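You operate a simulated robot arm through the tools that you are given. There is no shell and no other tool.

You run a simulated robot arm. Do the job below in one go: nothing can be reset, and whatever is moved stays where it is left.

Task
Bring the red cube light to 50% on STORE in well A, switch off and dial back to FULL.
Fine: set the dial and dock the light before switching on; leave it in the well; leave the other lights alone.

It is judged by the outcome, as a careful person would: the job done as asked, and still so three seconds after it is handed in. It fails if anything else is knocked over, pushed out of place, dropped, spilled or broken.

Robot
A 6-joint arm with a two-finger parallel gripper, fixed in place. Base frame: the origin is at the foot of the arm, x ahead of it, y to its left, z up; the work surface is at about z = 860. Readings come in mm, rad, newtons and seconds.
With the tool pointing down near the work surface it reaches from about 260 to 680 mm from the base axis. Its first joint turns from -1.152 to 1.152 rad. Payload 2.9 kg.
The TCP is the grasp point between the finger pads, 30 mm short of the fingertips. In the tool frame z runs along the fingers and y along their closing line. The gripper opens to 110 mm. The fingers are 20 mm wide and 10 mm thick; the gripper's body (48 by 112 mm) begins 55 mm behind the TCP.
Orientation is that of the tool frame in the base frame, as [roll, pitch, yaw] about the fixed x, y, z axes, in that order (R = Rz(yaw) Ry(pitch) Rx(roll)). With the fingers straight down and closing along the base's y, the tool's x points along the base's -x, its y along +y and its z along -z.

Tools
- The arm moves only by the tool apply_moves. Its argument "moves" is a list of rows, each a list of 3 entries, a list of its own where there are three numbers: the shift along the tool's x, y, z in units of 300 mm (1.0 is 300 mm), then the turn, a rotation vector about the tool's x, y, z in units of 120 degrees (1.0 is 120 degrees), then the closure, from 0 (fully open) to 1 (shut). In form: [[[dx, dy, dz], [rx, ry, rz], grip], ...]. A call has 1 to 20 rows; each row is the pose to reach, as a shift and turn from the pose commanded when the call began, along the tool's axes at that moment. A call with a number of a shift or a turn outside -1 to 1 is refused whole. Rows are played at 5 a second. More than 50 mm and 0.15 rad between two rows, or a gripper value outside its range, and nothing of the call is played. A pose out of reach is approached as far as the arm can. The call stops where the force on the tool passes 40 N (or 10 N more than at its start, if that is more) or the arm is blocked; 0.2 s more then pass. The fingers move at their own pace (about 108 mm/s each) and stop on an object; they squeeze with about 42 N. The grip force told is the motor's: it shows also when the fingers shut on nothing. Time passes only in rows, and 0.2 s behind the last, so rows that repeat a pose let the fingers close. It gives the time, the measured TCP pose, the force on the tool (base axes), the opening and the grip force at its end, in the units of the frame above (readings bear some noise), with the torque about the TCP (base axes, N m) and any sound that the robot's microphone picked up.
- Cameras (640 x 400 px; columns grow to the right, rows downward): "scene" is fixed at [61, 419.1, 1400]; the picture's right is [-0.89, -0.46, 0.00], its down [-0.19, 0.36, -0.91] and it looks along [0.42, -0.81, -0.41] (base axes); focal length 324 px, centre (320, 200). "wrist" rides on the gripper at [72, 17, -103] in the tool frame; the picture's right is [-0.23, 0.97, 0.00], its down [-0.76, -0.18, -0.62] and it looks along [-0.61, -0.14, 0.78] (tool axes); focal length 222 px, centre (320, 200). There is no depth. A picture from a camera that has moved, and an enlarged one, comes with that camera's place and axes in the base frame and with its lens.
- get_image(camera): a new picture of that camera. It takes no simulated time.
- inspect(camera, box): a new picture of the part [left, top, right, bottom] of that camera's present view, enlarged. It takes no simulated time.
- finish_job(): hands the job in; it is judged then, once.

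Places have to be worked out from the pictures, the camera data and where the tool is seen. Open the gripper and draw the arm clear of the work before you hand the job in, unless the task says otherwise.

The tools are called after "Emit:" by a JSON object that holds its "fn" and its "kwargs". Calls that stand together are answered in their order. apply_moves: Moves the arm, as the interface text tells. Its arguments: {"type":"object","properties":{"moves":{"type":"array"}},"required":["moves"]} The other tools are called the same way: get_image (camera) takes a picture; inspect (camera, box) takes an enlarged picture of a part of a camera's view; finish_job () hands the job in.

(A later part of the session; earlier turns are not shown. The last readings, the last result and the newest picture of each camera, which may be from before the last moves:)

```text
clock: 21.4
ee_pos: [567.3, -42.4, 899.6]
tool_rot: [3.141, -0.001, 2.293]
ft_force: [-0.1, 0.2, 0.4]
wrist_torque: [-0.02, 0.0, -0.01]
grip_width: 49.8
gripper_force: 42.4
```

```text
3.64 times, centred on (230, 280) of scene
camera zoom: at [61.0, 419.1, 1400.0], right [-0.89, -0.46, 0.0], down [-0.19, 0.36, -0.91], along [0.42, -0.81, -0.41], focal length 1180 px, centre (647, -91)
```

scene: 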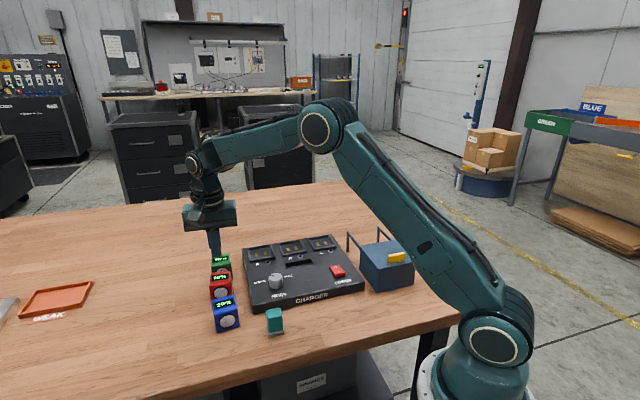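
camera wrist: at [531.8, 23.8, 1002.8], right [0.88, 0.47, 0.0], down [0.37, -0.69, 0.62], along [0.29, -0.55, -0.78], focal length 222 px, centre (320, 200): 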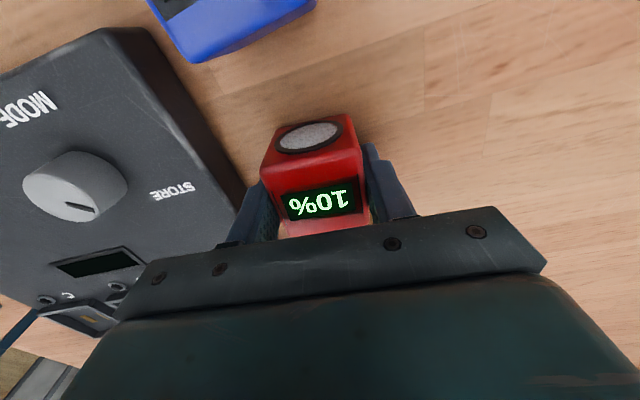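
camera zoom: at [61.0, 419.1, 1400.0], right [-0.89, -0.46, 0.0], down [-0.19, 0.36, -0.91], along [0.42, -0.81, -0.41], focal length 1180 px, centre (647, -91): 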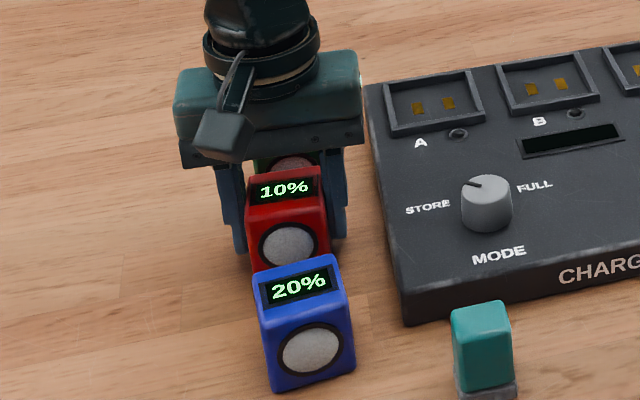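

Gripped again at 49.8 mm, deeper this time. I lift slowly by a few millimetres and check the grip.

Emit:
{"fn": "apply_moves", "kwargs": {"moves": [[[0, 0, -0.007], [0, 0, 0], 1], [[0, 0, -0.014], [0, 0, 0], 1], [[0, 0, -0.024], [0, 0, 0], 1], [[0, 0, -0.034], [0, 0, 0], 1]]}}

Emit:
{"fn": "get_image", "kwargs": {"camera": "wrist"}}

Emit:
{"fn": "inspect", "kwargs": {"camera": "scene", "box": [190, 225, 270, 335]}}

```text
clock: 22.4
ee_pos: [567.1, -42.4, 910.2]
tool_rot: [-3.141, -0.002, 2.294]
ft_force: [0.9, 0.4, -2.9]
wrist_torque: [0.02, -0.01, -0.02]
grip_width: 49.7
gripper_force: 41.9
```

```text
taken
camera wrist: at [531.2, 23.1, 1013.2], right [0.88, 0.47, 0.0], down [0.37, -0.69, 0.62], along [0.3, -0.55, -0.78], focal length 222 px, centre (320, 200)
```

wrist: 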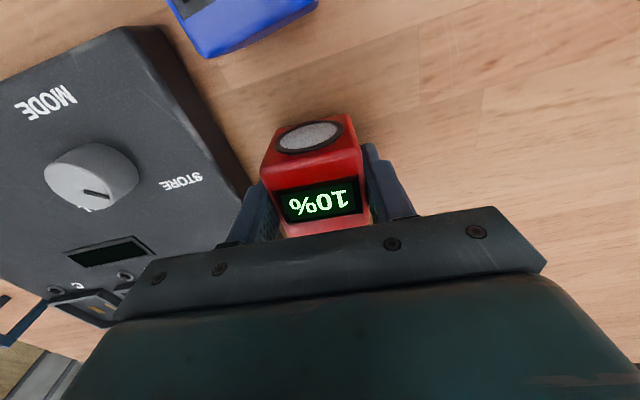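

```text
3.64 times, centred on (230, 280) of scene
camera zoom: at [61.1, 419.1, 1400.0], right [-0.89, -0.46, 0.0], down [-0.19, 0.36, -0.91], along [0.42, -0.81, -0.41], focal length 1180 px, centre (647, -91)
```

zoom: 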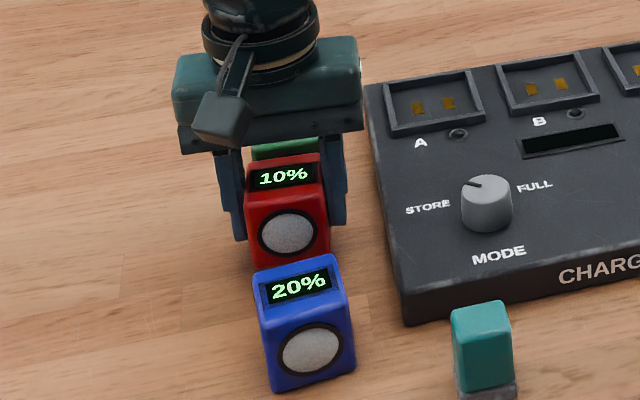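

The light is held (about 3 N of weight). I continue lifting gently to z≈985.

Emit:
{"fn": "apply_moves", "kwargs": {"moves": [[[0, 0, -0.03], [0, 0, 0], 1], [[0, 0, -0.065], [0, 0, 0], 1], [[0, 0, -0.1], [0, 0, 0], 1], [[0, 0, -0.14], [0, 0, 0], 1], [[0, 0, -0.18], [0, 0, 0], 1], [[0, 0, -0.22], [0, 0, 0], 1], [[0, 0, -0.25], [0, 0, 0], 1], [[0, 0, -0.25], [0, 0, 0], 1]]}}

Emit:
{"fn": "get_image", "kwargs": {"camera": "wrist"}}

Emit:
{"fn": "inspect", "kwargs": {"camera": "scene", "box": [190, 180, 350, 310]}}

```text
clock: 24.2
ee_pos: [566.0, -42.7, 984.5]
tool_rot: [-3.141, -0.002, 2.293]
ft_force: [0.5, 0.2, -2.4]
wrist_torque: [0.02, -0.01, 0.0]
grip_width: 49.6
gripper_force: 41.9
```

```text
taken
camera wrist: at [531.1, 22.5, 1088.1], right [0.88, 0.47, 0.0], down [0.37, -0.69, 0.62], along [0.3, -0.55, -0.78], focal length 222 px, centre (320, 200)
```

wrist: 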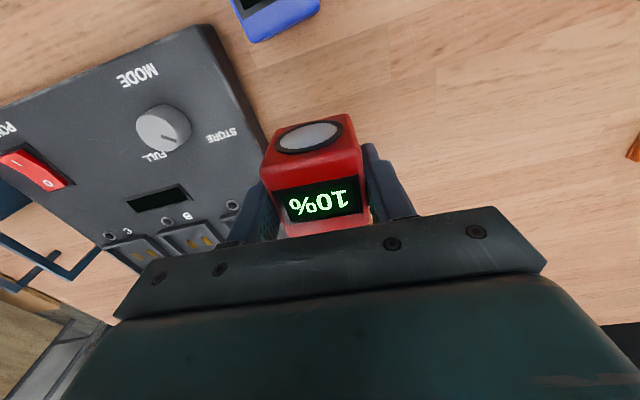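

```text
3.08 times, centred on (270, 245) of scene
camera zoom: at [61.1, 419.1, 1400.0], right [-0.89, -0.46, 0.0], down [-0.19, 0.36, -0.91], along [0.42, -0.81, -0.41], focal length 998 px, centre (474, 62)
```

zoom: 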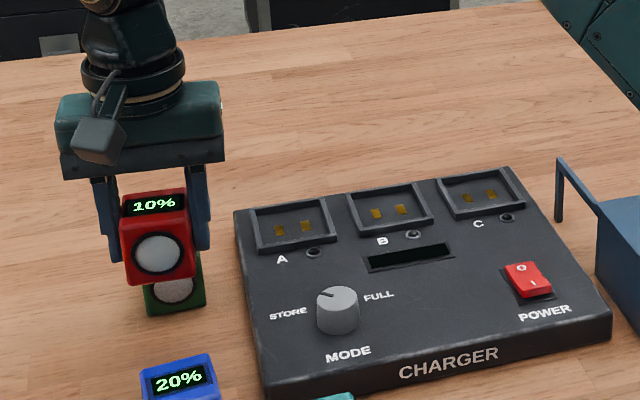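

The light is held firmly. To measure well A well, I carry the light over the charger to the other side, so the wrist camera sees the well beside it.

Emit:
{"fn": "apply_moves", "kwargs": {"moves": [[[-0.006, -0.037, 0], [0, 0, 0], 1], [[-0.018, -0.112, 0], [0, 0, 0], 1], [[-0.031, -0.196, 0], [0, 0, 0], 1], [[-0.045, -0.28, 0], [0, 0, 0], 1], [[-0.058, -0.364, 0], [0, 0, 0], 1], [[-0.072, -0.448, 0], [0, 0, 0], 1], [[-0.085, -0.532, 0], [0, 0, 0], 1], [[-0.099, -0.616, 0], [0, 0, 0], 1], [[-0.11, -0.69, 0], [0, 0, 0], 1], [[-0.12, -0.746, 0], [0, 0, 0], 1], [[-0.12, -0.746, 0], [0, 0, 0], 1], [[-0.12, -0.746, 0], [0, 0, 0], 1]]}}

Emit:
{"fn": "get_image", "kwargs": {"camera": "wrist"}}

Emit:
{"fn": "inspect", "kwargs": {"camera": "wrist", "box": [380, 120, 520, 220]}}

Emit:
{"fn": "get_image", "kwargs": {"camera": "scene"}}

```text
clock: 26.8
ee_pos: [424.3, -219.1, 984.0]
tool_rot: [3.141, 0.0, 2.292]
ft_force: [-0.1, 0.8, -1.1]
wrist_torque: [0.03, 0.04, 0.04]
grip_width: 49.7
gripper_force: 41.5
```

```text
taken
camera wrist: at [388.2, -153.3, 1087.4], right [0.88, 0.47, 0.0], down [0.37, -0.69, 0.62], along [0.3, -0.55, -0.78], focal length 222 px, centre (320, 200)
```

wrist: 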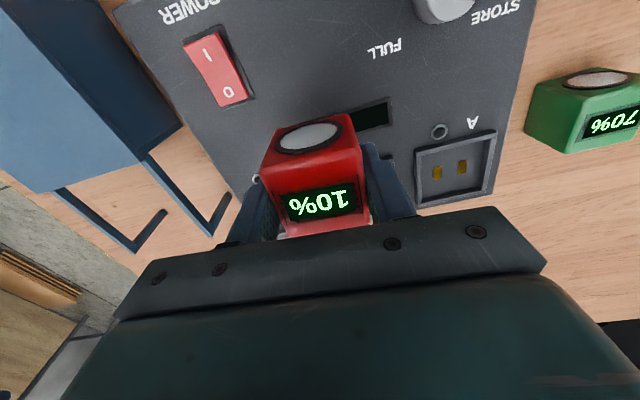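

```text
4.00 times, centred on (450, 170) of wrist
camera zoom: at [388.2, -153.3, 1087.4], right [0.88, 0.47, 0.0], down [0.37, -0.69, 0.62], along [0.3, -0.55, -0.78], focal length 888 px, centre (-200, 320)
```

zoom: 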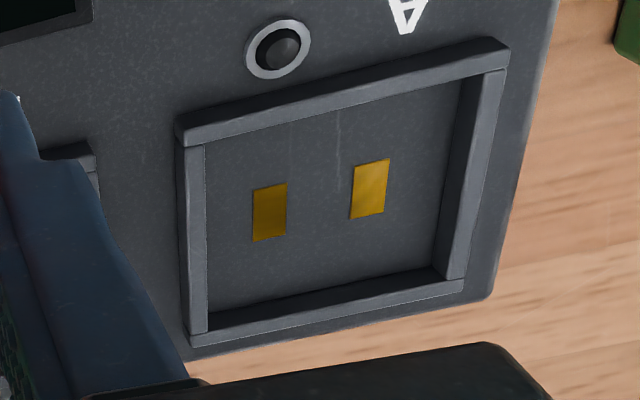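

```text
taken
```

scene: 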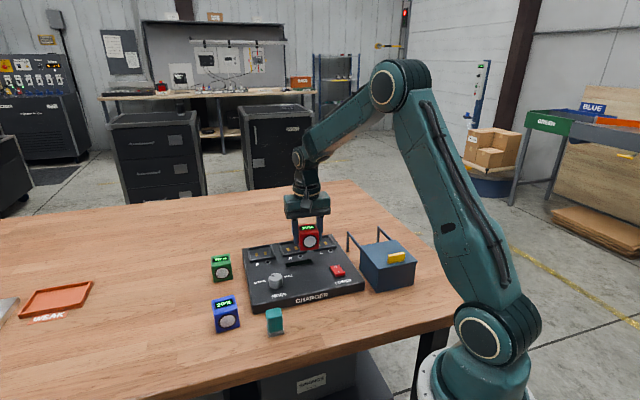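

Well A is seen clearly: inner opening about 60 mm square, centred near (565,-196), sides at 45.4°. I carry the light above it and turn 4° to match.

Emit:
{"fn": "apply_moves", "kwargs": {"moves": [[[-0.02, 0.03, 0], [0, 0, 0], 1], [[-0.06, 0.095, 0], [0, 0, -0.01], 1], [[-0.11, 0.175, 0], [0, 0, -0.02], 1], [[-0.16, 0.255, 0], [0, 0, -0.034], 1], [[-0.21, 0.335, 0], [0, 0, -0.034], 1], [[-0.2507, 0.403, 0], [0, 0, -0.034], 1], [[-0.2507, 0.403, 0.05], [0, 0, -0.034], 1], [[-0.2507, 0.403, 0.11], [0, 0, -0.034], 1], [[-0.2507, 0.403, 0.11], [0, 0, -0.034], 1], [[-0.2507, 0.403, 0.11], [0, 0, -0.034], 1]]}}

Emit:
{"fn": "get_image", "kwargs": {"camera": "wrist"}}

Emit:
{"fn": "inspect", "kwargs": {"camera": "scene", "box": [200, 190, 340, 300]}}

```text
clock: 29.0
ee_pos: [563.8, -194.2, 950.3]
tool_rot: [3.142, 0.001, 2.363]
ft_force: [0.2, 0.1, -2.0]
wrist_torque: [0.0, 0.04, -0.02]
grip_width: 49.7
gripper_force: 41.4
```

```text
taken
camera wrist: at [522.5, -131.7, 1053.5], right [0.84, 0.54, 0.0], down [0.42, -0.66, 0.62], along [0.33, -0.53, -0.78], focal length 222 px, centre (320, 200)
```

wrist: 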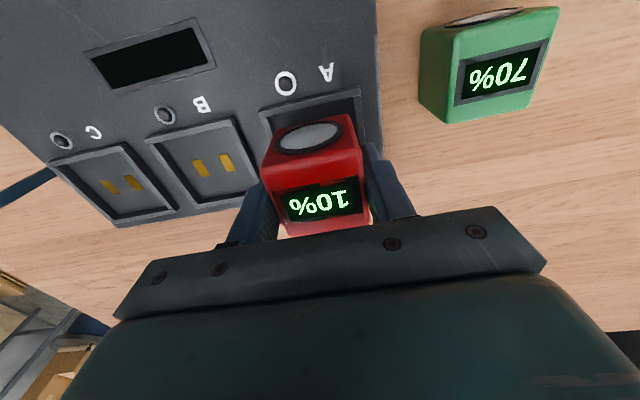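

```text
3.64 times, centred on (270, 245) of scene
camera zoom: at [61.1, 419.1, 1400.0], right [-0.89, -0.46, 0.0], down [-0.19, 0.36, -0.91], along [0.42, -0.81, -0.41], focal length 1180 px, centre (502, 36)
```

zoom: 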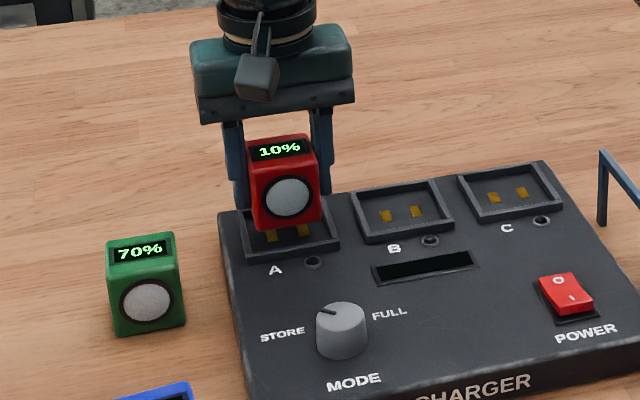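

Emit:
{"fn": "inspect", "kwargs": {"camera": "wrist", "box": [240, 70, 400, 250]}}

Emit:
{"fn": "inspect", "kwargs": {"camera": "scene", "box": [245, 215, 305, 265]}}

```text
2.22 times, centred on (320, 160) of wrist
camera zoom: at [522.5, -131.7, 1053.5], right [0.84, 0.54, 0.0], down [0.42, -0.66, 0.62], along [0.33, -0.53, -0.78], focal length 494 px, centre (320, 289)
```

zoom: 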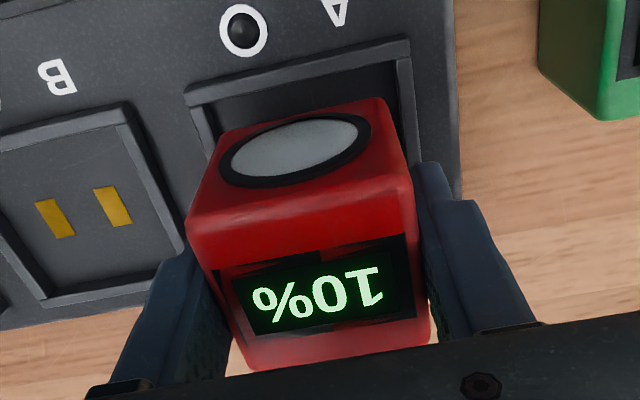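

```text
8.00 times, centred on (275, 240) of scene
camera zoom: at [61.1, 419.1, 1400.0], right [-0.89, -0.46, 0.0], down [-0.19, 0.36, -0.91], along [0.42, -0.81, -0.41], focal length 2595 px, centre (680, -120)
```

zoom: 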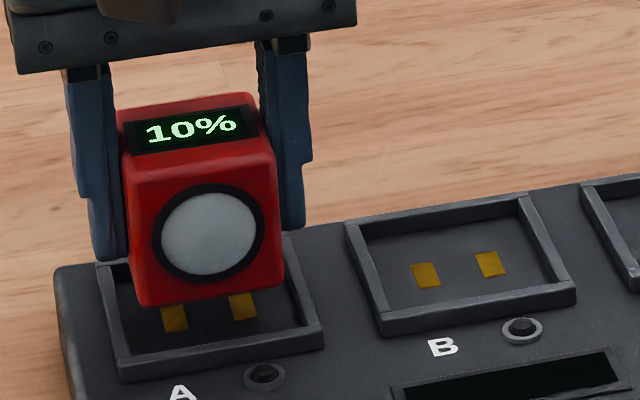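

The light is centred over the well within about 1.5 mm. I make that small correction and lower it until it's nearly at the well floor.

Emit:
{"fn": "apply_moves", "kwargs": {"moves": [[[-0.0035, 0.004, 0.01], [0, 0, -0.005], 1], [[-0.0035, 0.004, 0.03], [0, 0, -0.005], 1], [[-0.0035, 0.004, 0.05], [0, 0, -0.005], 1], [[-0.0035, 0.004, 0.067], [0, 0, -0.005], 1], [[-0.0035, 0.004, 0.067], [0, 0, -0.005], 1]]}}

Emit:
{"fn": "inspect", "kwargs": {"camera": "scene", "box": [245, 215, 305, 265]}}

Emit:
{"fn": "inspect", "kwargs": {"camera": "wrist", "box": [240, 70, 400, 250]}}

```text
clock: 30.2
ee_pos: [564.3, -193.0, 930.0]
tool_rot: [3.141, 0.0, 2.375]
ft_force: [0.4, 0.6, -2.3]
wrist_torque: [0.0, 0.02, -0.02]
grip_width: 49.8
gripper_force: 42.3
```

```text
8.00 times, centred on (275, 240) of scene
camera zoom: at [61.1, 419.1, 1400.0], right [-0.89, -0.46, 0.0], down [-0.19, 0.36, -0.91], along [0.42, -0.81, -0.41], focal length 2595 px, centre (680, -120)
```

zoom: 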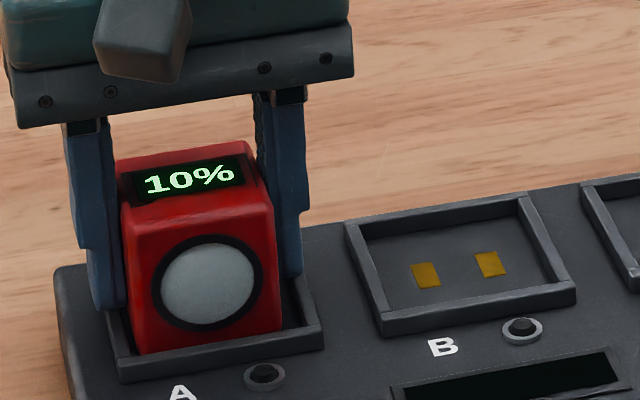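

```text
2.22 times, centred on (320, 160) of wrist
camera zoom: at [523.6, -130.9, 1033.9], right [0.84, 0.54, 0.0], down [0.43, -0.66, 0.62], along [0.34, -0.52, -0.78], focal length 494 px, centre (320, 289)
```

zoom: 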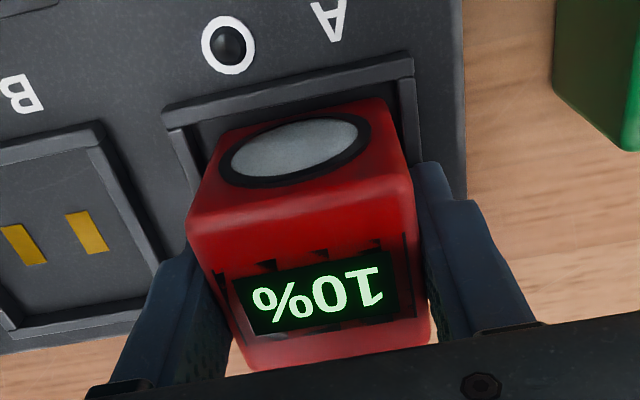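

The base is inside the rim and centred. I lower the last few millimetres in small steps, watching for contact.

Emit:
{"fn": "apply_moves", "kwargs": {"moves": [[[0, 0, 0.004], [0, 0, 0], 1], [[0, 0, 0.008], [0, 0, 0], 1], [[0, 0, 0.008], [0, 0, 0], 1]]}}

Emit:
{"fn": "inspect", "kwargs": {"camera": "scene", "box": [245, 215, 305, 265]}}

```text
clock: 31.0
ee_pos: [565.0, -192.7, 929.3]
tool_rot: [-3.141, 0.002, 2.375]
ft_force: [1.4, 2.8, 5.6]
wrist_torque: [0.09, 0.25, -0.08]
grip_width: 49.6
gripper_force: 42.2
```

```text
8.00 times, centred on (275, 240) of scene
camera zoom: at [60.9, 419.1, 1400.0], right [-0.89, -0.46, 0.0], down [-0.19, 0.36, -0.91], along [0.42, -0.81, -0.41], focal length 2595 px, centre (680, -120)
```

zoom: 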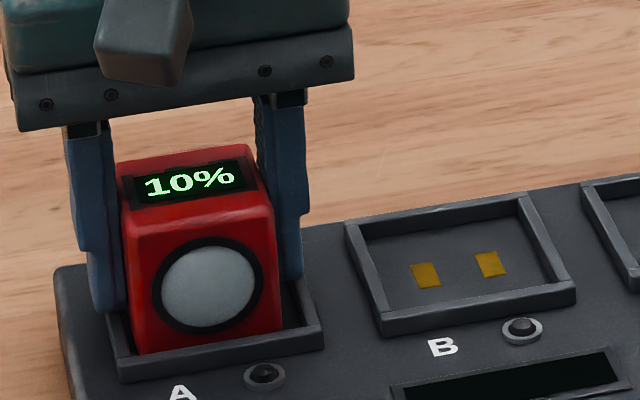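

Contact reads about 8 N, so the light is resting on the well floor. I release gently and rise.

Emit:
{"fn": "apply_moves", "kwargs": {"moves": [[[0, 0, 0.004], [0, 0, 0], 0.5], [[0, 0, 0.004], [0, 0, 0], 0.4], [[0, 0, 0.004], [0, 0, 0], 0.38], [[0, 0, -0.03], [0, 0, 0], 0.38], [[0, 0, -0.12], [0, 0, 0], 0.38], [[0, 0, -0.22], [0, 0, 0], 0.38], [[0, 0, -0.3], [0, 0, 0], 0.38]]}}

Emit:
{"fn": "get_image", "kwargs": {"camera": "wrist"}}

Emit:
{"fn": "inspect", "kwargs": {"camera": "scene", "box": [200, 205, 340, 305]}}

Emit:
{"fn": "inspect", "kwargs": {"camera": "scene", "box": [245, 215, 305, 265]}}

```text
clock: 32.6
ee_pos: [565.2, -193.3, 1018.3]
tool_rot: [3.141, -0.001, 2.376]
ft_force: [-0.4, 0.6, 0.5]
wrist_torque: [-0.01, 0.03, 0.0]
grip_width: 68.2
gripper_force: 0.0
```

```text
taken
camera wrist: at [523.8, -131.5, 1121.7], right [0.84, 0.54, 0.0], down [0.43, -0.66, 0.62], along [0.34, -0.52, -0.78], focal length 222 px, centre (320, 200)
```

wrist: 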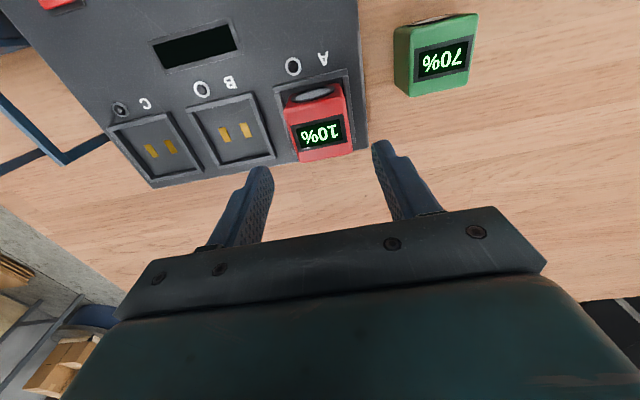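

```text
4.00 times, centred on (270, 255) of scene
camera zoom: at [61.0, 419.1, 1400.0], right [-0.89, -0.46, 0.0], down [-0.19, 0.36, -0.91], along [0.42, -0.81, -0.41], focal length 1298 px, centre (520, -20)
```

zoom: 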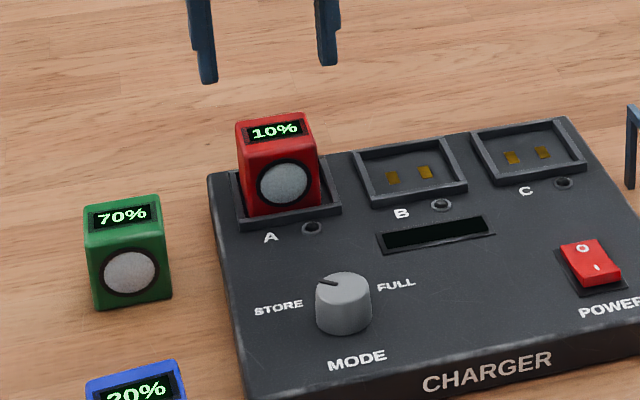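

```text
8.00 times, centred on (275, 240) of scene
camera zoom: at [61.0, 419.1, 1400.0], right [-0.89, -0.46, 0.0], down [-0.19, 0.36, -0.91], along [0.42, -0.81, -0.41], focal length 2595 px, centre (680, -120)
```

zoom: 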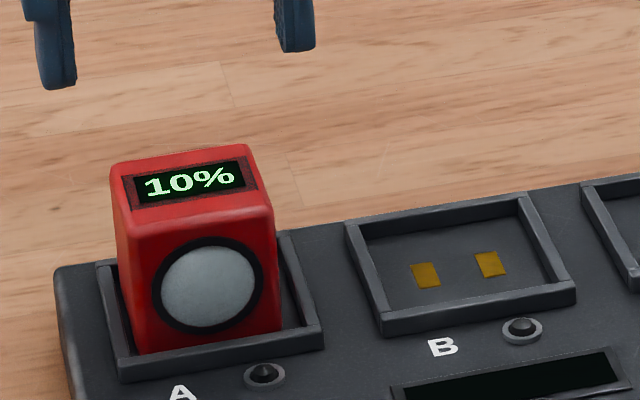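

The light is docked upright in well A with the dial on STORE. Now I go to the power switch near (335,-212), closing the fingers to use as a pusher.

Emit:
{"fn": "apply_moves", "kwargs": {"moves": [[[0.066, -0.071, 0], [0, 0, 0.009], 0.6], [[0.155, -0.166, 0], [0, 0, 0.009], 1], [[0.245, -0.263, 0], [0, 0, 0.009], 1], [[0.335, -0.36, 0], [0, 0, 0.009], 1], [[0.425, -0.457, 0.03], [0, 0, 0.009], 1], [[0.49, -0.526, 0.08], [0, 0, 0.009], 1], [[0.53, -0.569, 0.11], [0, 0, 0.009], 1], [[0.53, -0.569, 0.11], [0, 0, 0.009], 1], [[0.53, -0.569, 0.11], [0, 0, 0.009], 1]]}}

Emit:
{"fn": "get_image", "kwargs": {"camera": "wrist"}}

Emit:
{"fn": "get_image", "kwargs": {"camera": "scene"}}

Emit:
{"fn": "inspect", "kwargs": {"camera": "wrist", "box": [250, 60, 410, 170]}}

```text
clock: 34.6
ee_pos: [329.8, -205.4, 985.8]
tool_rot: [3.141, -0.001, 2.357]
ft_force: [0.8, 0.6, 0.2]
wrist_torque: [-0.02, 0.01, 0.0]
grip_width: 0.0
gripper_force: 37.4
```

```text
taken
camera wrist: at [290.9, -142.0, 1089.9], right [0.85, 0.53, 0.0], down [0.41, -0.66, 0.62], along [0.33, -0.53, -0.78], focal length 222 px, centre (320, 200)
```

wrist: 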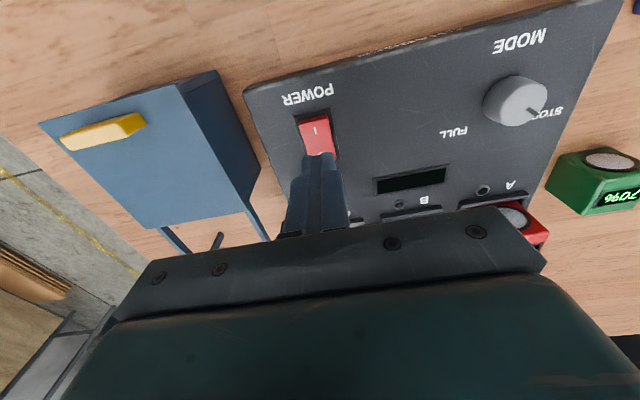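

```text
taken
```

scene: 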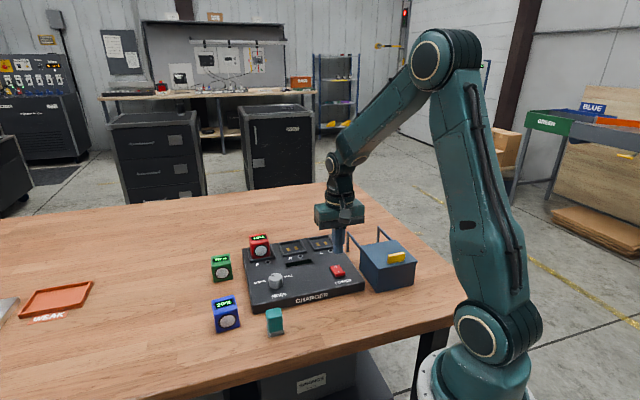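

```text
3.64 times, centred on (330, 115) of wrist
camera zoom: at [290.9, -142.0, 1089.9], right [0.85, 0.53, 0.0], down [0.41, -0.66, 0.62], along [0.33, -0.53, -0.78], focal length 808 px, centre (284, 509)
```

zoom: 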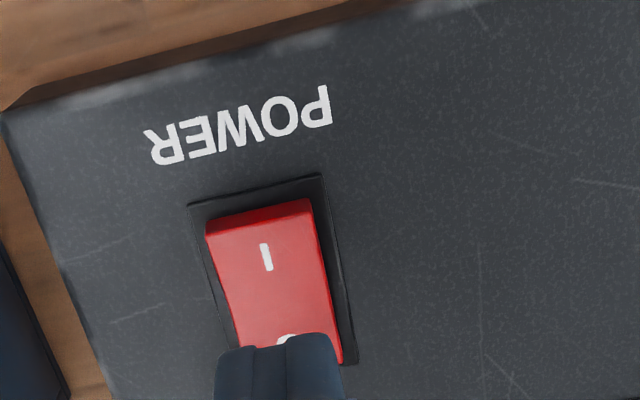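

The "I" half of the rocker is about 4 mm to the side of the tip and in line front to back. I centre over it and come down to just above it.

Emit:
{"fn": "apply_moves", "kwargs": {"moves": [[[0.006, -0.013, 0.05], [0, 0, 0], 1], [[0.006, -0.013, 0.11], [0, 0, 0], 1], [[0.006, -0.013, 0.155], [0, 0, 0], 1], [[0.006, -0.013, 0.155], [0, 0, 0], 1]]}}

Emit:
{"fn": "inspect", "kwargs": {"camera": "wrist", "box": [240, 90, 400, 200]}}

Emit:
{"fn": "inspect", "kwargs": {"camera": "scene", "box": [240, 215, 370, 305]}}

```text
clock: 35.6
ee_pos: [327.1, -208.0, 939.1]
tool_rot: [-3.141, 0.0, 2.357]
ft_force: [0.6, 0.1, -0.1]
wrist_torque: [0.01, 0.01, 0.0]
grip_width: 0.0
gripper_force: 37.7
```

```text
3.64 times, centred on (320, 145) of wrist
camera zoom: at [287.2, -144.9, 1043.5], right [0.85, 0.53, 0.0], down [0.41, -0.66, 0.62], along [0.33, -0.53, -0.78], focal length 808 px, centre (320, 400)
```

zoom: 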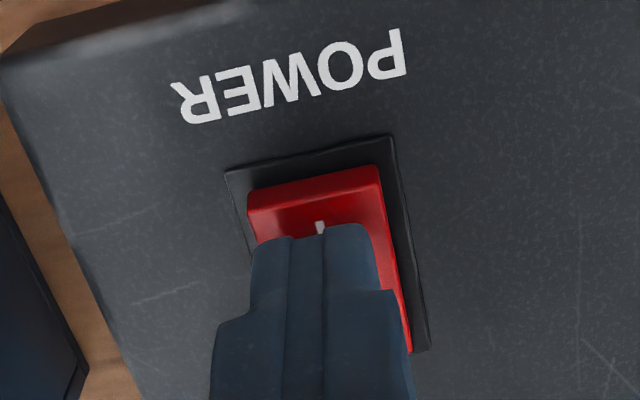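

```text
4.44 times, centred on (305, 260) of scene
camera zoom: at [61.0, 419.1, 1400.0], right [-0.89, -0.46, 0.0], down [-0.19, 0.36, -0.91], along [0.42, -0.81, -0.41], focal length 1442 px, centre (387, -67)
```

zoom: 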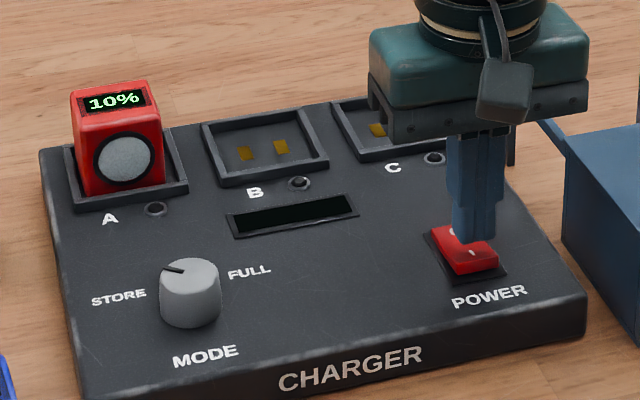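

The tip is over the I end; to stay clear of the O half I shift 3 mm toward the front, then press down in small steps, listening for the click.

Emit:
{"fn": "apply_moves", "kwargs": {"moves": [[[0.01, 0, 0.01], [0, 0, 0], 1], [[0.01, 0, 0.02], [0, 0, 0], 1], [[0.01, 0, 0.03], [0, 0, 0], 1]]}}

Emit:
{"fn": "inspect", "kwargs": {"camera": "scene", "box": [240, 215, 370, 305]}}

```text
clock: 36.4
ee_pos: [325.7, -206.7, 930.3]
tool_rot: [-3.141, 0.0, 2.358]
ft_force: [-0.4, 1.0, 1.1]
wrist_torque: [0.06, 0.03, -0.02]
grip_width: 0.0
gripper_force: 38.1
```

```text
4.44 times, centred on (305, 260) of scene
camera zoom: at [61.0, 419.1, 1400.0], right [-0.89, -0.46, 0.0], down [-0.19, 0.36, -0.91], along [0.42, -0.81, -0.41], focal length 1442 px, centre (387, -67)
```

zoom: 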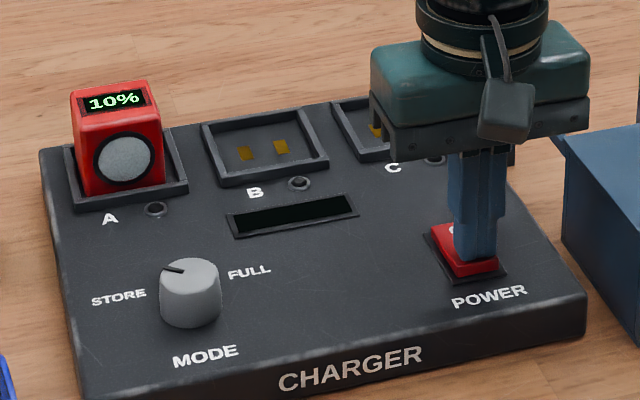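

The tip is touching the front (I) end. I press 4 mm more.

Emit:
{"fn": "apply_moves", "kwargs": {"moves": [[[0, 0, 0.007], [0, 0, 0], 1], [[0, 0, 0.014], [0, 0, 0], 1]]}}

Emit:
{"fn": "inspect", "kwargs": {"camera": "scene", "box": [240, 215, 370, 305]}}

```text
clock: 37.0
ee_pos: [325.9, -205.5, 927.6]
tool_rot: [-3.141, 0.006, 2.357]
ft_force: [-2.9, 1.3, 6.2]
wrist_torque: [0.0, 0.04, -0.02]
grip_width: 0.0
gripper_force: 38.2
stopped in row 2: the force on the tool passed its limit at 46 N (the readings are from after the stop); the commanded pose is now the measured one
```

```text
4.44 times, centred on (305, 260) of scene
camera zoom: at [60.9, 419.2, 1400.0], right [-0.89, -0.46, 0.0], down [-0.19, 0.36, -0.91], along [0.42, -0.81, -0.41], focal length 1442 px, centre (387, -67)
```

zoom: 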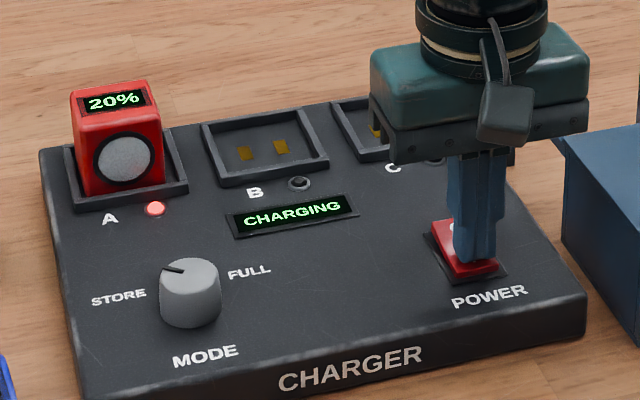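

Power is on: the red light already reads 20%, LED lit, display "CHARGING". I move quickly to hover over the O end so I can switch off in time.

Emit:
{"fn": "apply_moves", "kwargs": {"moves": [[[-0.01, 0, -0.05], [0, 0, 0], 1], [[-0.093, 0, -0.045], [0, 0, 0], 1]]}}

Emit:
{"fn": "inspect", "kwargs": {"camera": "scene", "box": [240, 215, 370, 305]}}

```text
clock: 37.6
ee_pos: [346.6, -227.1, 942.4]
tool_rot: [-3.14, 0.004, 2.356]
ft_force: [-0.4, -0.1, -0.6]
wrist_torque: [0.01, 0.0, -0.02]
grip_width: 0.3
gripper_force: 38.2
```

```text
4.44 times, centred on (305, 260) of scene
camera zoom: at [61.0, 419.1, 1400.0], right [-0.89, -0.46, 0.0], down [-0.19, 0.36, -0.91], along [0.42, -0.81, -0.41], focal length 1442 px, centre (387, -67)
```

zoom: 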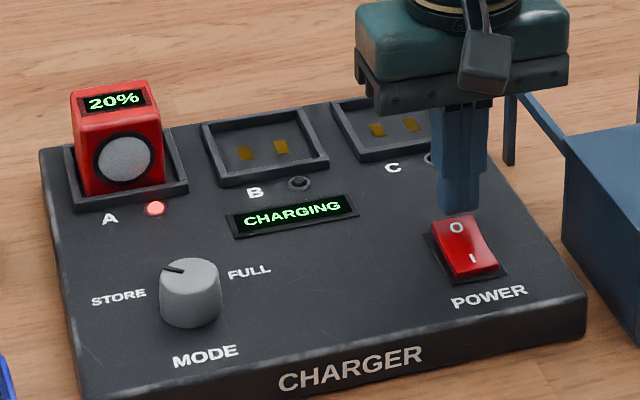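

Still 20% at clock 37.6. The tip should be about 5 mm further forward to land squarely on O; I adjust and lower to just above it.

Emit:
{"fn": "apply_moves", "kwargs": {"moves": [[[0.017, 0, 0.01], [0, 0, 0], 1]]}}

Emit:
{"fn": "inspect", "kwargs": {"camera": "scene", "box": [240, 215, 370, 305]}}

Emit:
{"fn": "inspect", "kwargs": {"camera": "wrist", "box": [240, 90, 400, 200]}}

```text
clock: 38.0
ee_pos: [342.7, -222.1, 939.6]
tool_rot: [-3.142, 0.004, 2.356]
ft_force: [-0.2, 0.2, 0.4]
wrist_torque: [0.02, 0.04, -0.01]
grip_width: 0.0
gripper_force: 37.7
```

```text
4.44 times, centred on (305, 260) of scene
camera zoom: at [61.0, 419.1, 1400.0], right [-0.89, -0.46, 0.0], down [-0.19, 0.36, -0.91], along [0.42, -0.81, -0.41], focal length 1442 px, centre (387, -67)
```

zoom: 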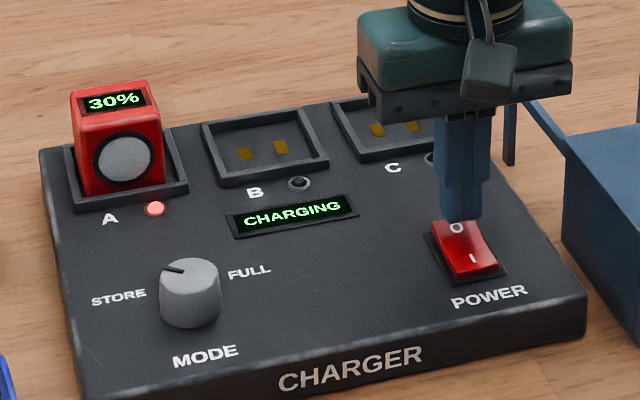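

```text
3.64 times, centred on (320, 145) of wrist
camera zoom: at [301.8, -159.3, 1043.1], right [0.85, 0.53, 0.0], down [0.41, -0.66, 0.63], along [0.33, -0.53, -0.78], focal length 808 px, centre (320, 400)
```

zoom: 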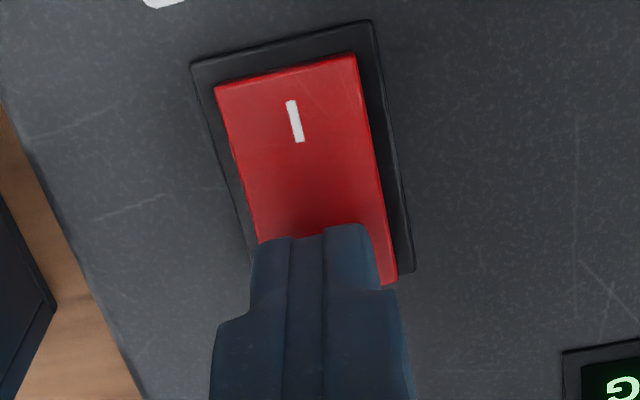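

30% at clock 38.0, so roughly 10% per second. The tip is over the O half; I lower a few more millimetres, stopping short of contact.

Emit:
{"fn": "apply_moves", "kwargs": {"moves": [[[-0.004, 0, 0.012], [0, 0, 0], 1]]}}

Emit:
{"fn": "inspect", "kwargs": {"camera": "scene", "box": [240, 215, 370, 305]}}

```text
clock: 38.4
ee_pos: [343.4, -223.9, 935.9]
tool_rot: [3.141, 0.003, 2.357]
ft_force: [-0.3, -0.9, 0.2]
wrist_torque: [0.0, -0.03, 0.02]
grip_width: 0.0
gripper_force: 37.6
```

```text
4.44 times, centred on (305, 260) of scene
camera zoom: at [61.0, 419.1, 1400.0], right [-0.89, -0.46, 0.0], down [-0.19, 0.36, -0.91], along [0.42, -0.81, -0.41], focal length 1442 px, centre (387, -67)
```

zoom: 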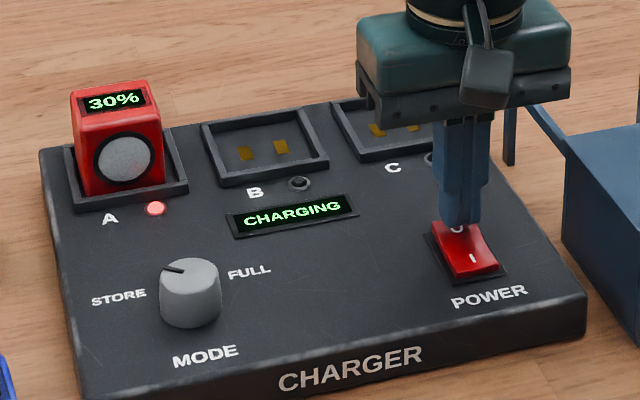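

Still 30% at 38.4; I wait in single short steps, edging down 1.5 mm.

Emit:
{"fn": "apply_moves", "kwargs": {"moves": [[[0, 0, 0.005], [0, 0, 0], 1]]}}

Emit:
{"fn": "inspect", "kwargs": {"camera": "scene", "box": [240, 215, 370, 305]}}

```text
clock: 38.8
ee_pos: [343.3, -224.4, 934.0]
tool_rot: [-3.142, 0.003, 2.358]
ft_force: [0.6, -0.2, 0.4]
wrist_torque: [0.01, 0.0, 0.01]
grip_width: 0.1
gripper_force: 37.7
```

```text
4.44 times, centred on (305, 260) of scene
camera zoom: at [61.0, 419.1, 1400.0], right [-0.89, -0.46, 0.0], down [-0.19, 0.36, -0.91], along [0.42, -0.81, -0.41], focal length 1442 px, centre (387, -67)
```

zoom: 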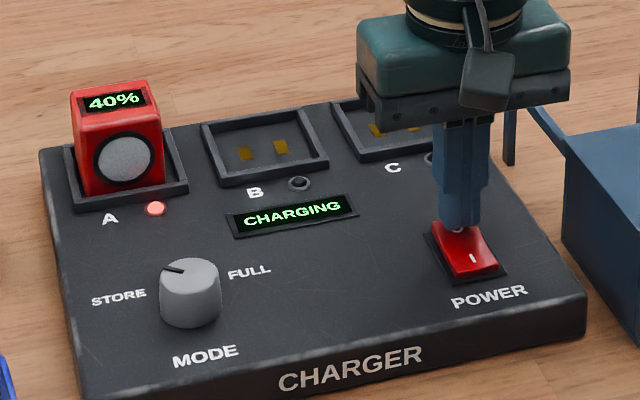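

40% at 38.8. I wait one more short step.

Emit:
{"fn": "apply_moves", "kwargs": {"moves": [[[0, 0, 0.003], [0, 0, 0], 1]]}}

Emit:
{"fn": "inspect", "kwargs": {"camera": "scene", "box": [240, 215, 370, 305]}}

```text
clock: 39.2
ee_pos: [343.0, -224.5, 934.2]
tool_rot: [3.14, 0.006, 2.356]
ft_force: [-0.1, 0.5, -0.7]
wrist_torque: [-0.02, -0.01, 0.0]
grip_width: 0.0
gripper_force: 38.1
```

```text
4.44 times, centred on (305, 260) of scene
camera zoom: at [61.0, 419.1, 1400.0], right [-0.89, -0.46, 0.0], down [-0.19, 0.36, -0.91], along [0.42, -0.81, -0.41], focal length 1442 px, centre (387, -67)
```

zoom: 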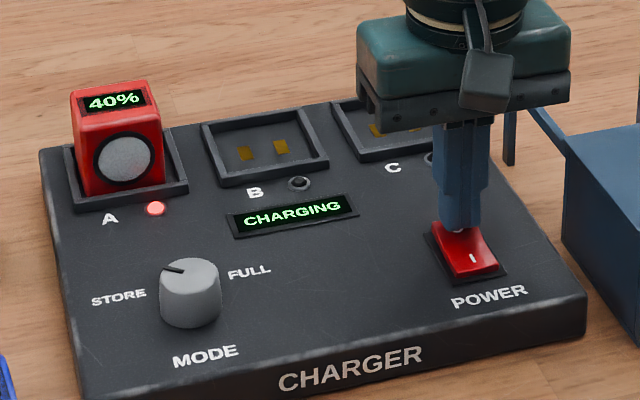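

Still 40% at 39.2; one more step.

Emit:
{"fn": "apply_moves", "kwargs": {"moves": [[[0, 0, 0.002], [0, 0, 0], 1]]}}

Emit:
{"fn": "inspect", "kwargs": {"camera": "scene", "box": [240, 215, 370, 305]}}

```text
clock: 39.6
ee_pos: [343.1, -223.5, 932.2]
tool_rot: [3.141, 0.004, 2.357]
ft_force: [-0.1, -0.3, -0.2]
wrist_torque: [-0.02, 0.01, -0.02]
grip_width: 0.0
gripper_force: 37.4
```

```text
4.44 times, centred on (305, 260) of scene
camera zoom: at [61.0, 419.1, 1400.0], right [-0.89, -0.46, 0.0], down [-0.19, 0.36, -0.91], along [0.42, -0.81, -0.41], focal length 1442 px, centre (387, -67)
```

zoom: 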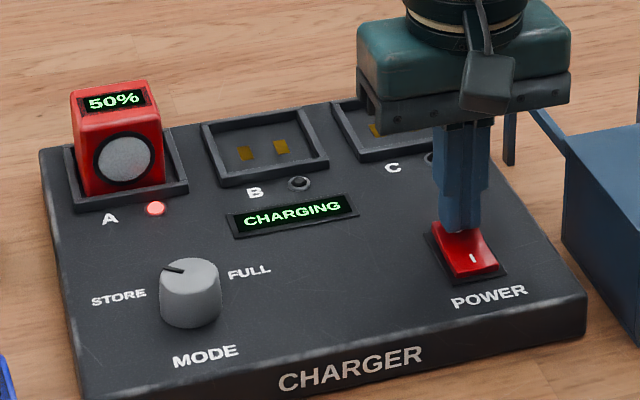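

50% is shown and it is still charging, so I press O right now.

Emit:
{"fn": "apply_moves", "kwargs": {"moves": [[[0, 0, 0.028], [0, 0, 0], 1], [[0, 0, 0.034], [0, 0, 0], 1]]}}

Emit:
{"fn": "inspect", "kwargs": {"camera": "scene", "box": [240, 215, 370, 305]}}

```text
clock: 40.0
ee_pos: [346.0, -224.5, 928.6]
tool_rot: [3.141, 0.009, 2.357]
ft_force: [-1.0, 0.8, 4.0]
wrist_torque: [0.07, 0.05, 0.02]
grip_width: 0.0
gripper_force: 37.6
stopped in row 2: the force on the tool passed its limit at 52 N (the readings are from after the stop); the commanded pose is now the measured one
```

```text
4.44 times, centred on (305, 260) of scene
camera zoom: at [61.0, 419.1, 1400.0], right [-0.89, -0.46, 0.0], down [-0.19, 0.36, -0.91], along [0.42, -0.81, -0.41], focal length 1442 px, centre (387, -67)
```

zoom: 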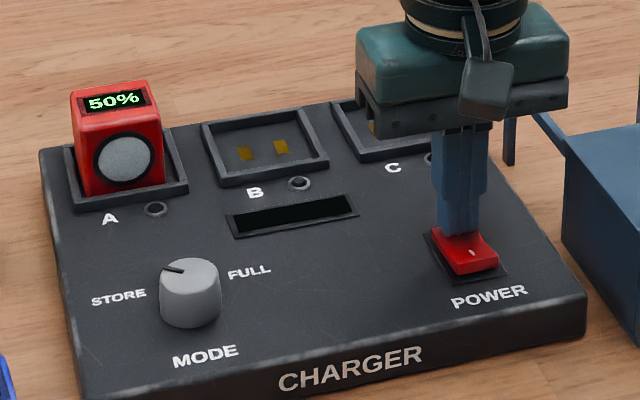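

Power is off with the light at 50%. I rise and move over the dial, turning the tool so it can rotate back to FULL.

Emit:
{"fn": "apply_moves", "kwargs": {"moves": [[[0, 0, -0.07], [0, 0, 0], 1], [[0, 0, -0.15], [0, 0, -0.06], 1], [[0.003, 0.04, -0.205], [0, 0, -0.125], 1], [[0.007, 0.09, -0.205], [0, 0, -0.19], 0.45], [[0.011, 0.14, -0.205], [0, 0, -0.255], 0.45], [[0.015, 0.19, -0.205], [0, 0, -0.32], 0.45], [[0.019, 0.24, -0.205], [0, 0, -0.385], 0.45], [[0.023, 0.29, -0.205], [0, 0, -0.45], 0.45], [[0.027, 0.34, -0.205], [0, 0, -0.515], 0.45], [[0.031, 0.39, -0.205], [0, 0, -0.58], 0.45], [[0.035, 0.44, -0.205], [0, 0, -0.645], 0.45], [[0.038, 0.49, -0.205], [0, 0, -0.71], 0.45], [[0.041, 0.52, -0.205], [0, 0, -0.775], 0.45], [[0.041, 0.534, -0.205], [0, 0, -0.84], 0.45], [[0.041, 0.534, -0.205], [0, 0, -0.9025], 0.45], [[0.041, 0.534, -0.205], [0, 0, -0.9025], 0.45]]}}

Emit:
{"fn": "get_image", "kwargs": {"camera": "wrist"}}

Emit:
{"fn": "inspect", "kwargs": {"camera": "wrist", "box": [240, 60, 400, 180]}}

Emit:
{"fn": "inspect", "kwargs": {"camera": "scene", "box": [200, 205, 370, 320]}}

```text
clock: 43.5
ee_pos: [447.5, -102.5, 990.3]
tool_rot: [-3.135, -0.002, -2.034]
ft_force: [0.0, -0.4, 0.0]
wrist_torque: [0.0, -0.01, 0.0]
grip_width: 60.7
gripper_force: 0.0
```

```text
taken
camera wrist: at [398.9, -158.6, 1094.4], right [-0.77, 0.64, -0.01], down [0.5, 0.6, 0.62], along [0.4, 0.47, -0.78], focal length 222 px, centre (320, 200)
```

wrist: 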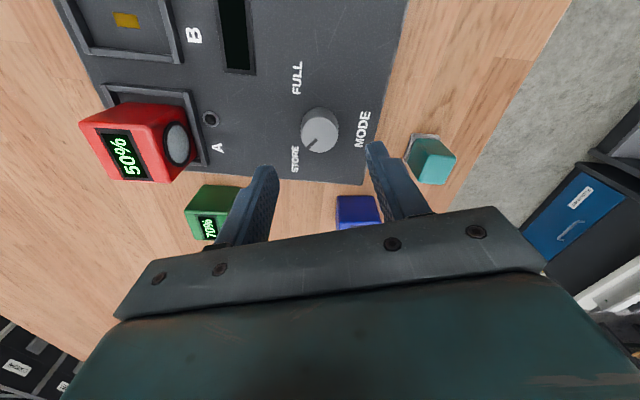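

```text
3.33 times, centred on (320, 120) of wrist
camera zoom: at [398.9, -158.6, 1094.4], right [-0.77, 0.64, -0.01], down [0.5, 0.6, 0.62], along [0.4, 0.47, -0.78], focal length 740 px, centre (320, 467)
```

zoom: 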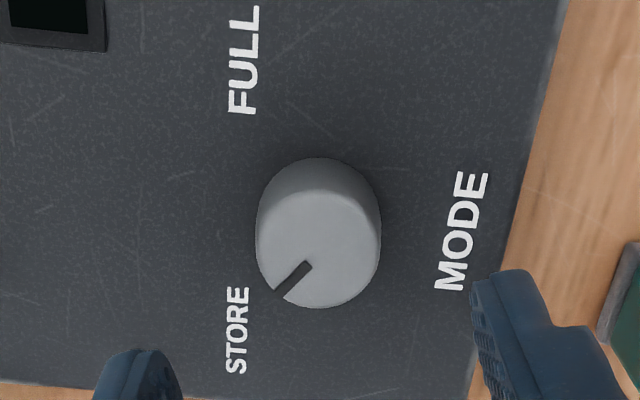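

```text
3.48 times, centred on (285, 262) of scene
camera zoom: at [61.0, 419.1, 1400.0], right [-0.89, -0.46, 0.0], down [-0.19, 0.36, -0.91], along [0.42, -0.81, -0.41], focal length 1128 px, centre (442, -17)
```

zoom: 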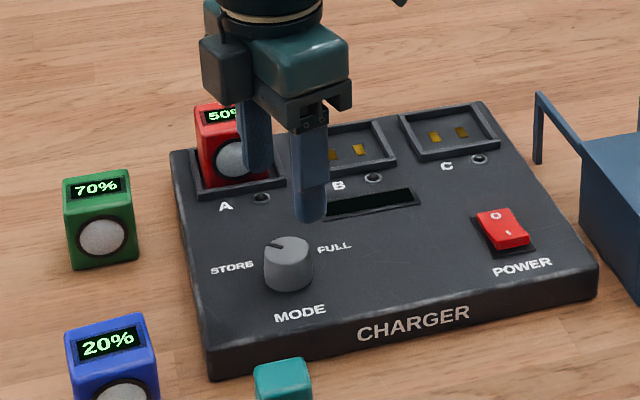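

The dial is centred between the fingers, 2-3 mm further along. I descend to z≈921 and close on it.

Emit:
{"fn": "apply_moves", "kwargs": {"moves": [[[-0.008, 0, 0.08], [0, 0, 0], 0.45], [[-0.008, 0, 0.16], [0, 0, 0], 0.45], [[-0.008, 0, 0.231], [0, 0, 0], 0.45], [[-0.008, 0, 0.231], [0, 0, 0], 0.45], [[-0.008, 0, 0.231], [0, 0, 0], 0.65], [[-0.008, 0, 0.231], [0, 0, 0], 1], [[-0.008, 0, 0.231], [0, 0, 0], 1]]}}

Emit:
{"fn": "inspect", "kwargs": {"camera": "wrist", "box": [240, 80, 400, 230]}}

```text
clock: 45.0
ee_pos: [451.3, -99.6, 920.8]
tool_rot: [-3.133, -0.001, -2.036]
ft_force: [7.7, -3.3, -7.1]
wrist_torque: [-0.09, -0.41, 0.02]
grip_width: 33.0
gripper_force: 44.9
```

```text
2.67 times, centred on (320, 155) of wrist
camera zoom: at [400.8, -155.9, 1024.0], right [-0.77, 0.64, -0.01], down [0.5, 0.6, 0.62], along [0.41, 0.47, -0.78], focal length 592 px, centre (320, 320)
```

zoom: 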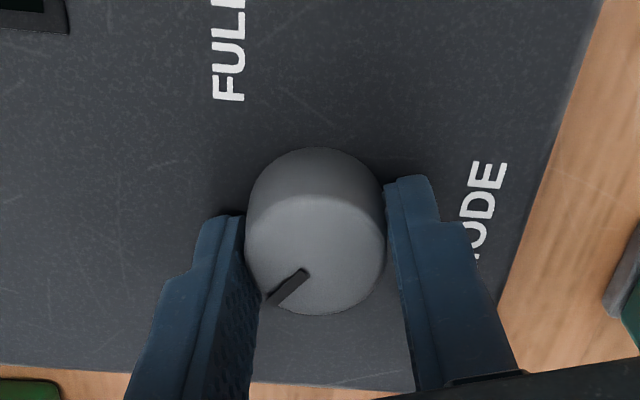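

Gripped at 33 mm. I start turning back clockwise toward FULL, relieving the small side load.

Emit:
{"fn": "apply_moves", "kwargs": {"moves": [[[0, -0.004, 0], [0, 0, 0], 1], [[0, -0.004, 0], [0, 0, 0.06], 1], [[0, -0.004, 0], [0, 0, 0.12], 1], [[0, -0.004, 0], [0, 0, 0.18], 1], [[0, -0.004, 0], [0, 0, 0.24], 1], [[0, -0.004, 0], [0, 0, 0.3], 1]]}}

Emit:
{"fn": "inspect", "kwargs": {"camera": "wrist", "box": [240, 80, 400, 230]}}

```text
clock: 46.5
ee_pos: [452.0, -101.2, 921.5]
tool_rot: [-3.132, 0.005, -2.669]
ft_force: [14.5, -3.1, -25.0]
wrist_torque: [0.01, -0.47, 0.07]
grip_width: 33.2
gripper_force: 45.1
```

```text
2.67 times, centred on (320, 155) of wrist
camera zoom: at [377.8, -118.2, 1024.0], right [-0.24, 0.97, -0.01], down [0.75, 0.19, 0.63], along [0.61, 0.15, -0.78], focal length 592 px, centre (320, 320)
```

zoom: 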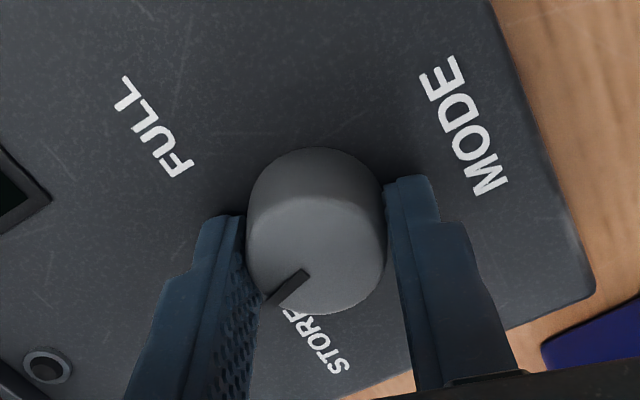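

Turned 36°, with some load building up; I relieve it and keep turning.

Emit:
{"fn": "apply_moves", "kwargs": {"moves": [[[-0.007, -0.005, 0.004], [0, 0, 0], 1], [[-0.007, -0.005, 0.004], [0, 0, 0.06], 1], [[-0.007, -0.005, 0.004], [0, 0, 0.12], 1], [[-0.007, -0.005, 0.004], [0, 0, 0.18], 1], [[-0.007, -0.005, 0.004], [0, 0, 0.24], 1], [[-0.007, -0.005, 0.004], [0, 0, 0.3], 1]]}}

Emit:
{"fn": "inspect", "kwargs": {"camera": "wrist", "box": [240, 80, 400, 230]}}

```text
clock: 47.9
ee_pos: [452.1, -103.2, 921.7]
tool_rot: [-3.136, 0.004, 2.984]
ft_force: [-22.9, -4.2, 29.0]
wrist_torque: [-0.17, 1.02, 0.01]
grip_width: 33.0
gripper_force: 45.2
```

```text
2.67 times, centred on (320, 155) of wrist
camera zoom: at [382.0, -74.0, 1024.1], right [0.38, 0.93, -0.01], down [0.72, -0.29, 0.63], along [0.58, -0.24, -0.78], focal length 592 px, centre (320, 320)
```

zoom: 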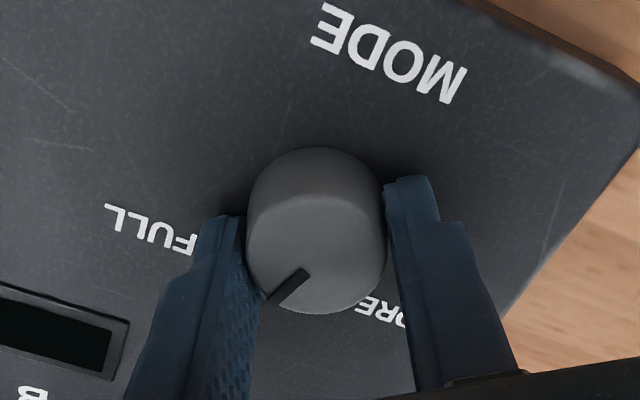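

I've turned 73° in all; the load is near the limit, so I relieve it before the last part.

Emit:
{"fn": "apply_moves", "kwargs": {"moves": [[[0.005, -0.002, -0.003], [0, 0, 0], 1], [[0.009, -0.003, -0.005], [0, 0, 0], 1]]}}

```text
clock: 48.5
ee_pos: [452.2, -101.0, 921.1]
tool_rot: [-3.136, 0.01, 2.988]
ft_force: [0.1, -9.3, 7.1]
wrist_torque: [-0.15, 1.28, 0.03]
grip_width: 32.8
gripper_force: 44.7
```

The load has eased. I turn the remaining 36° back to the dial's original FULL angle.

Emit:
{"fn": "apply_moves", "kwargs": {"moves": [[[0, -0.003, 0], [0, 0, 0.05], 1], [[0, -0.003, 0], [0, 0, 0.1], 1], [[0, -0.003, 0], [0, 0, 0.15], 1], [[0, -0.003, 0], [0, 0, 0.2], 1], [[0, -0.003, 0], [0, 0, 0.25], 1], [[0, -0.003, 0], [0, 0, 0.302], 1], [[0, -0.003, 0], [0, 0, 0.302], 1]]}}

Emit:
{"fn": "inspect", "kwargs": {"camera": "wrist", "box": [240, 80, 400, 230]}}

Emit:
{"fn": "inspect", "kwargs": {"camera": "scene", "box": [200, 205, 370, 320]}}

```text
clock: 50.0
ee_pos: [452.1, -104.7, 920.9]
tool_rot: [3.141, 0.01, 2.352]
ft_force: [12.7, -21.6, -16.5]
wrist_torque: [-0.58, -0.36, 0.02]
grip_width: 33.0
gripper_force: 45.4
```

```text
2.67 times, centred on (320, 155) of wrist
camera zoom: at [410.3, -40.2, 1023.7], right [0.85, 0.52, 0.0], down [0.41, -0.66, 0.63], along [0.33, -0.54, -0.78], focal length 592 px, centre (320, 320)
```

zoom: 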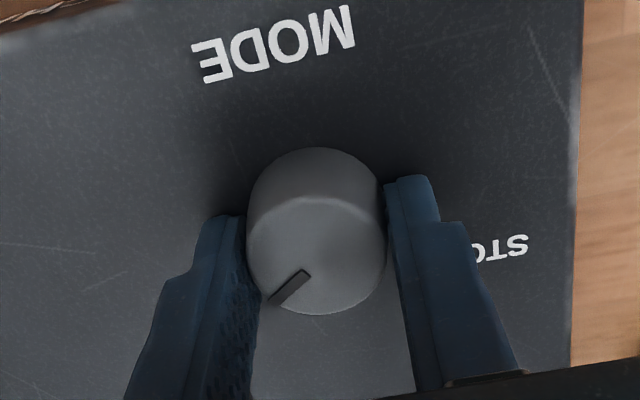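

```text
3.48 times, centred on (285, 262) of scene
camera zoom: at [61.6, 418.5, 1400.2], right [-0.89, -0.46, 0.0], down [-0.19, 0.36, -0.91], along [0.42, -0.81, -0.41], focal length 1128 px, centre (442, -17)
```

zoom: 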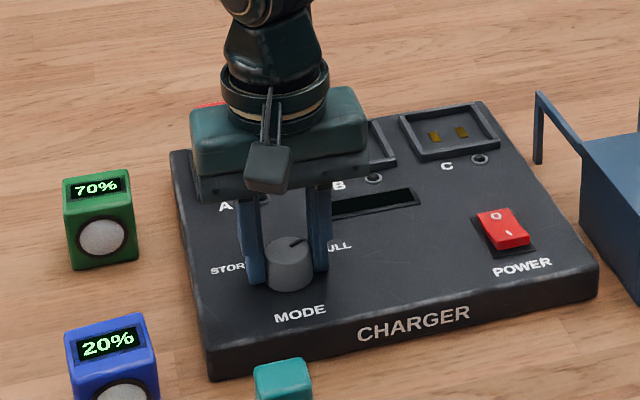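

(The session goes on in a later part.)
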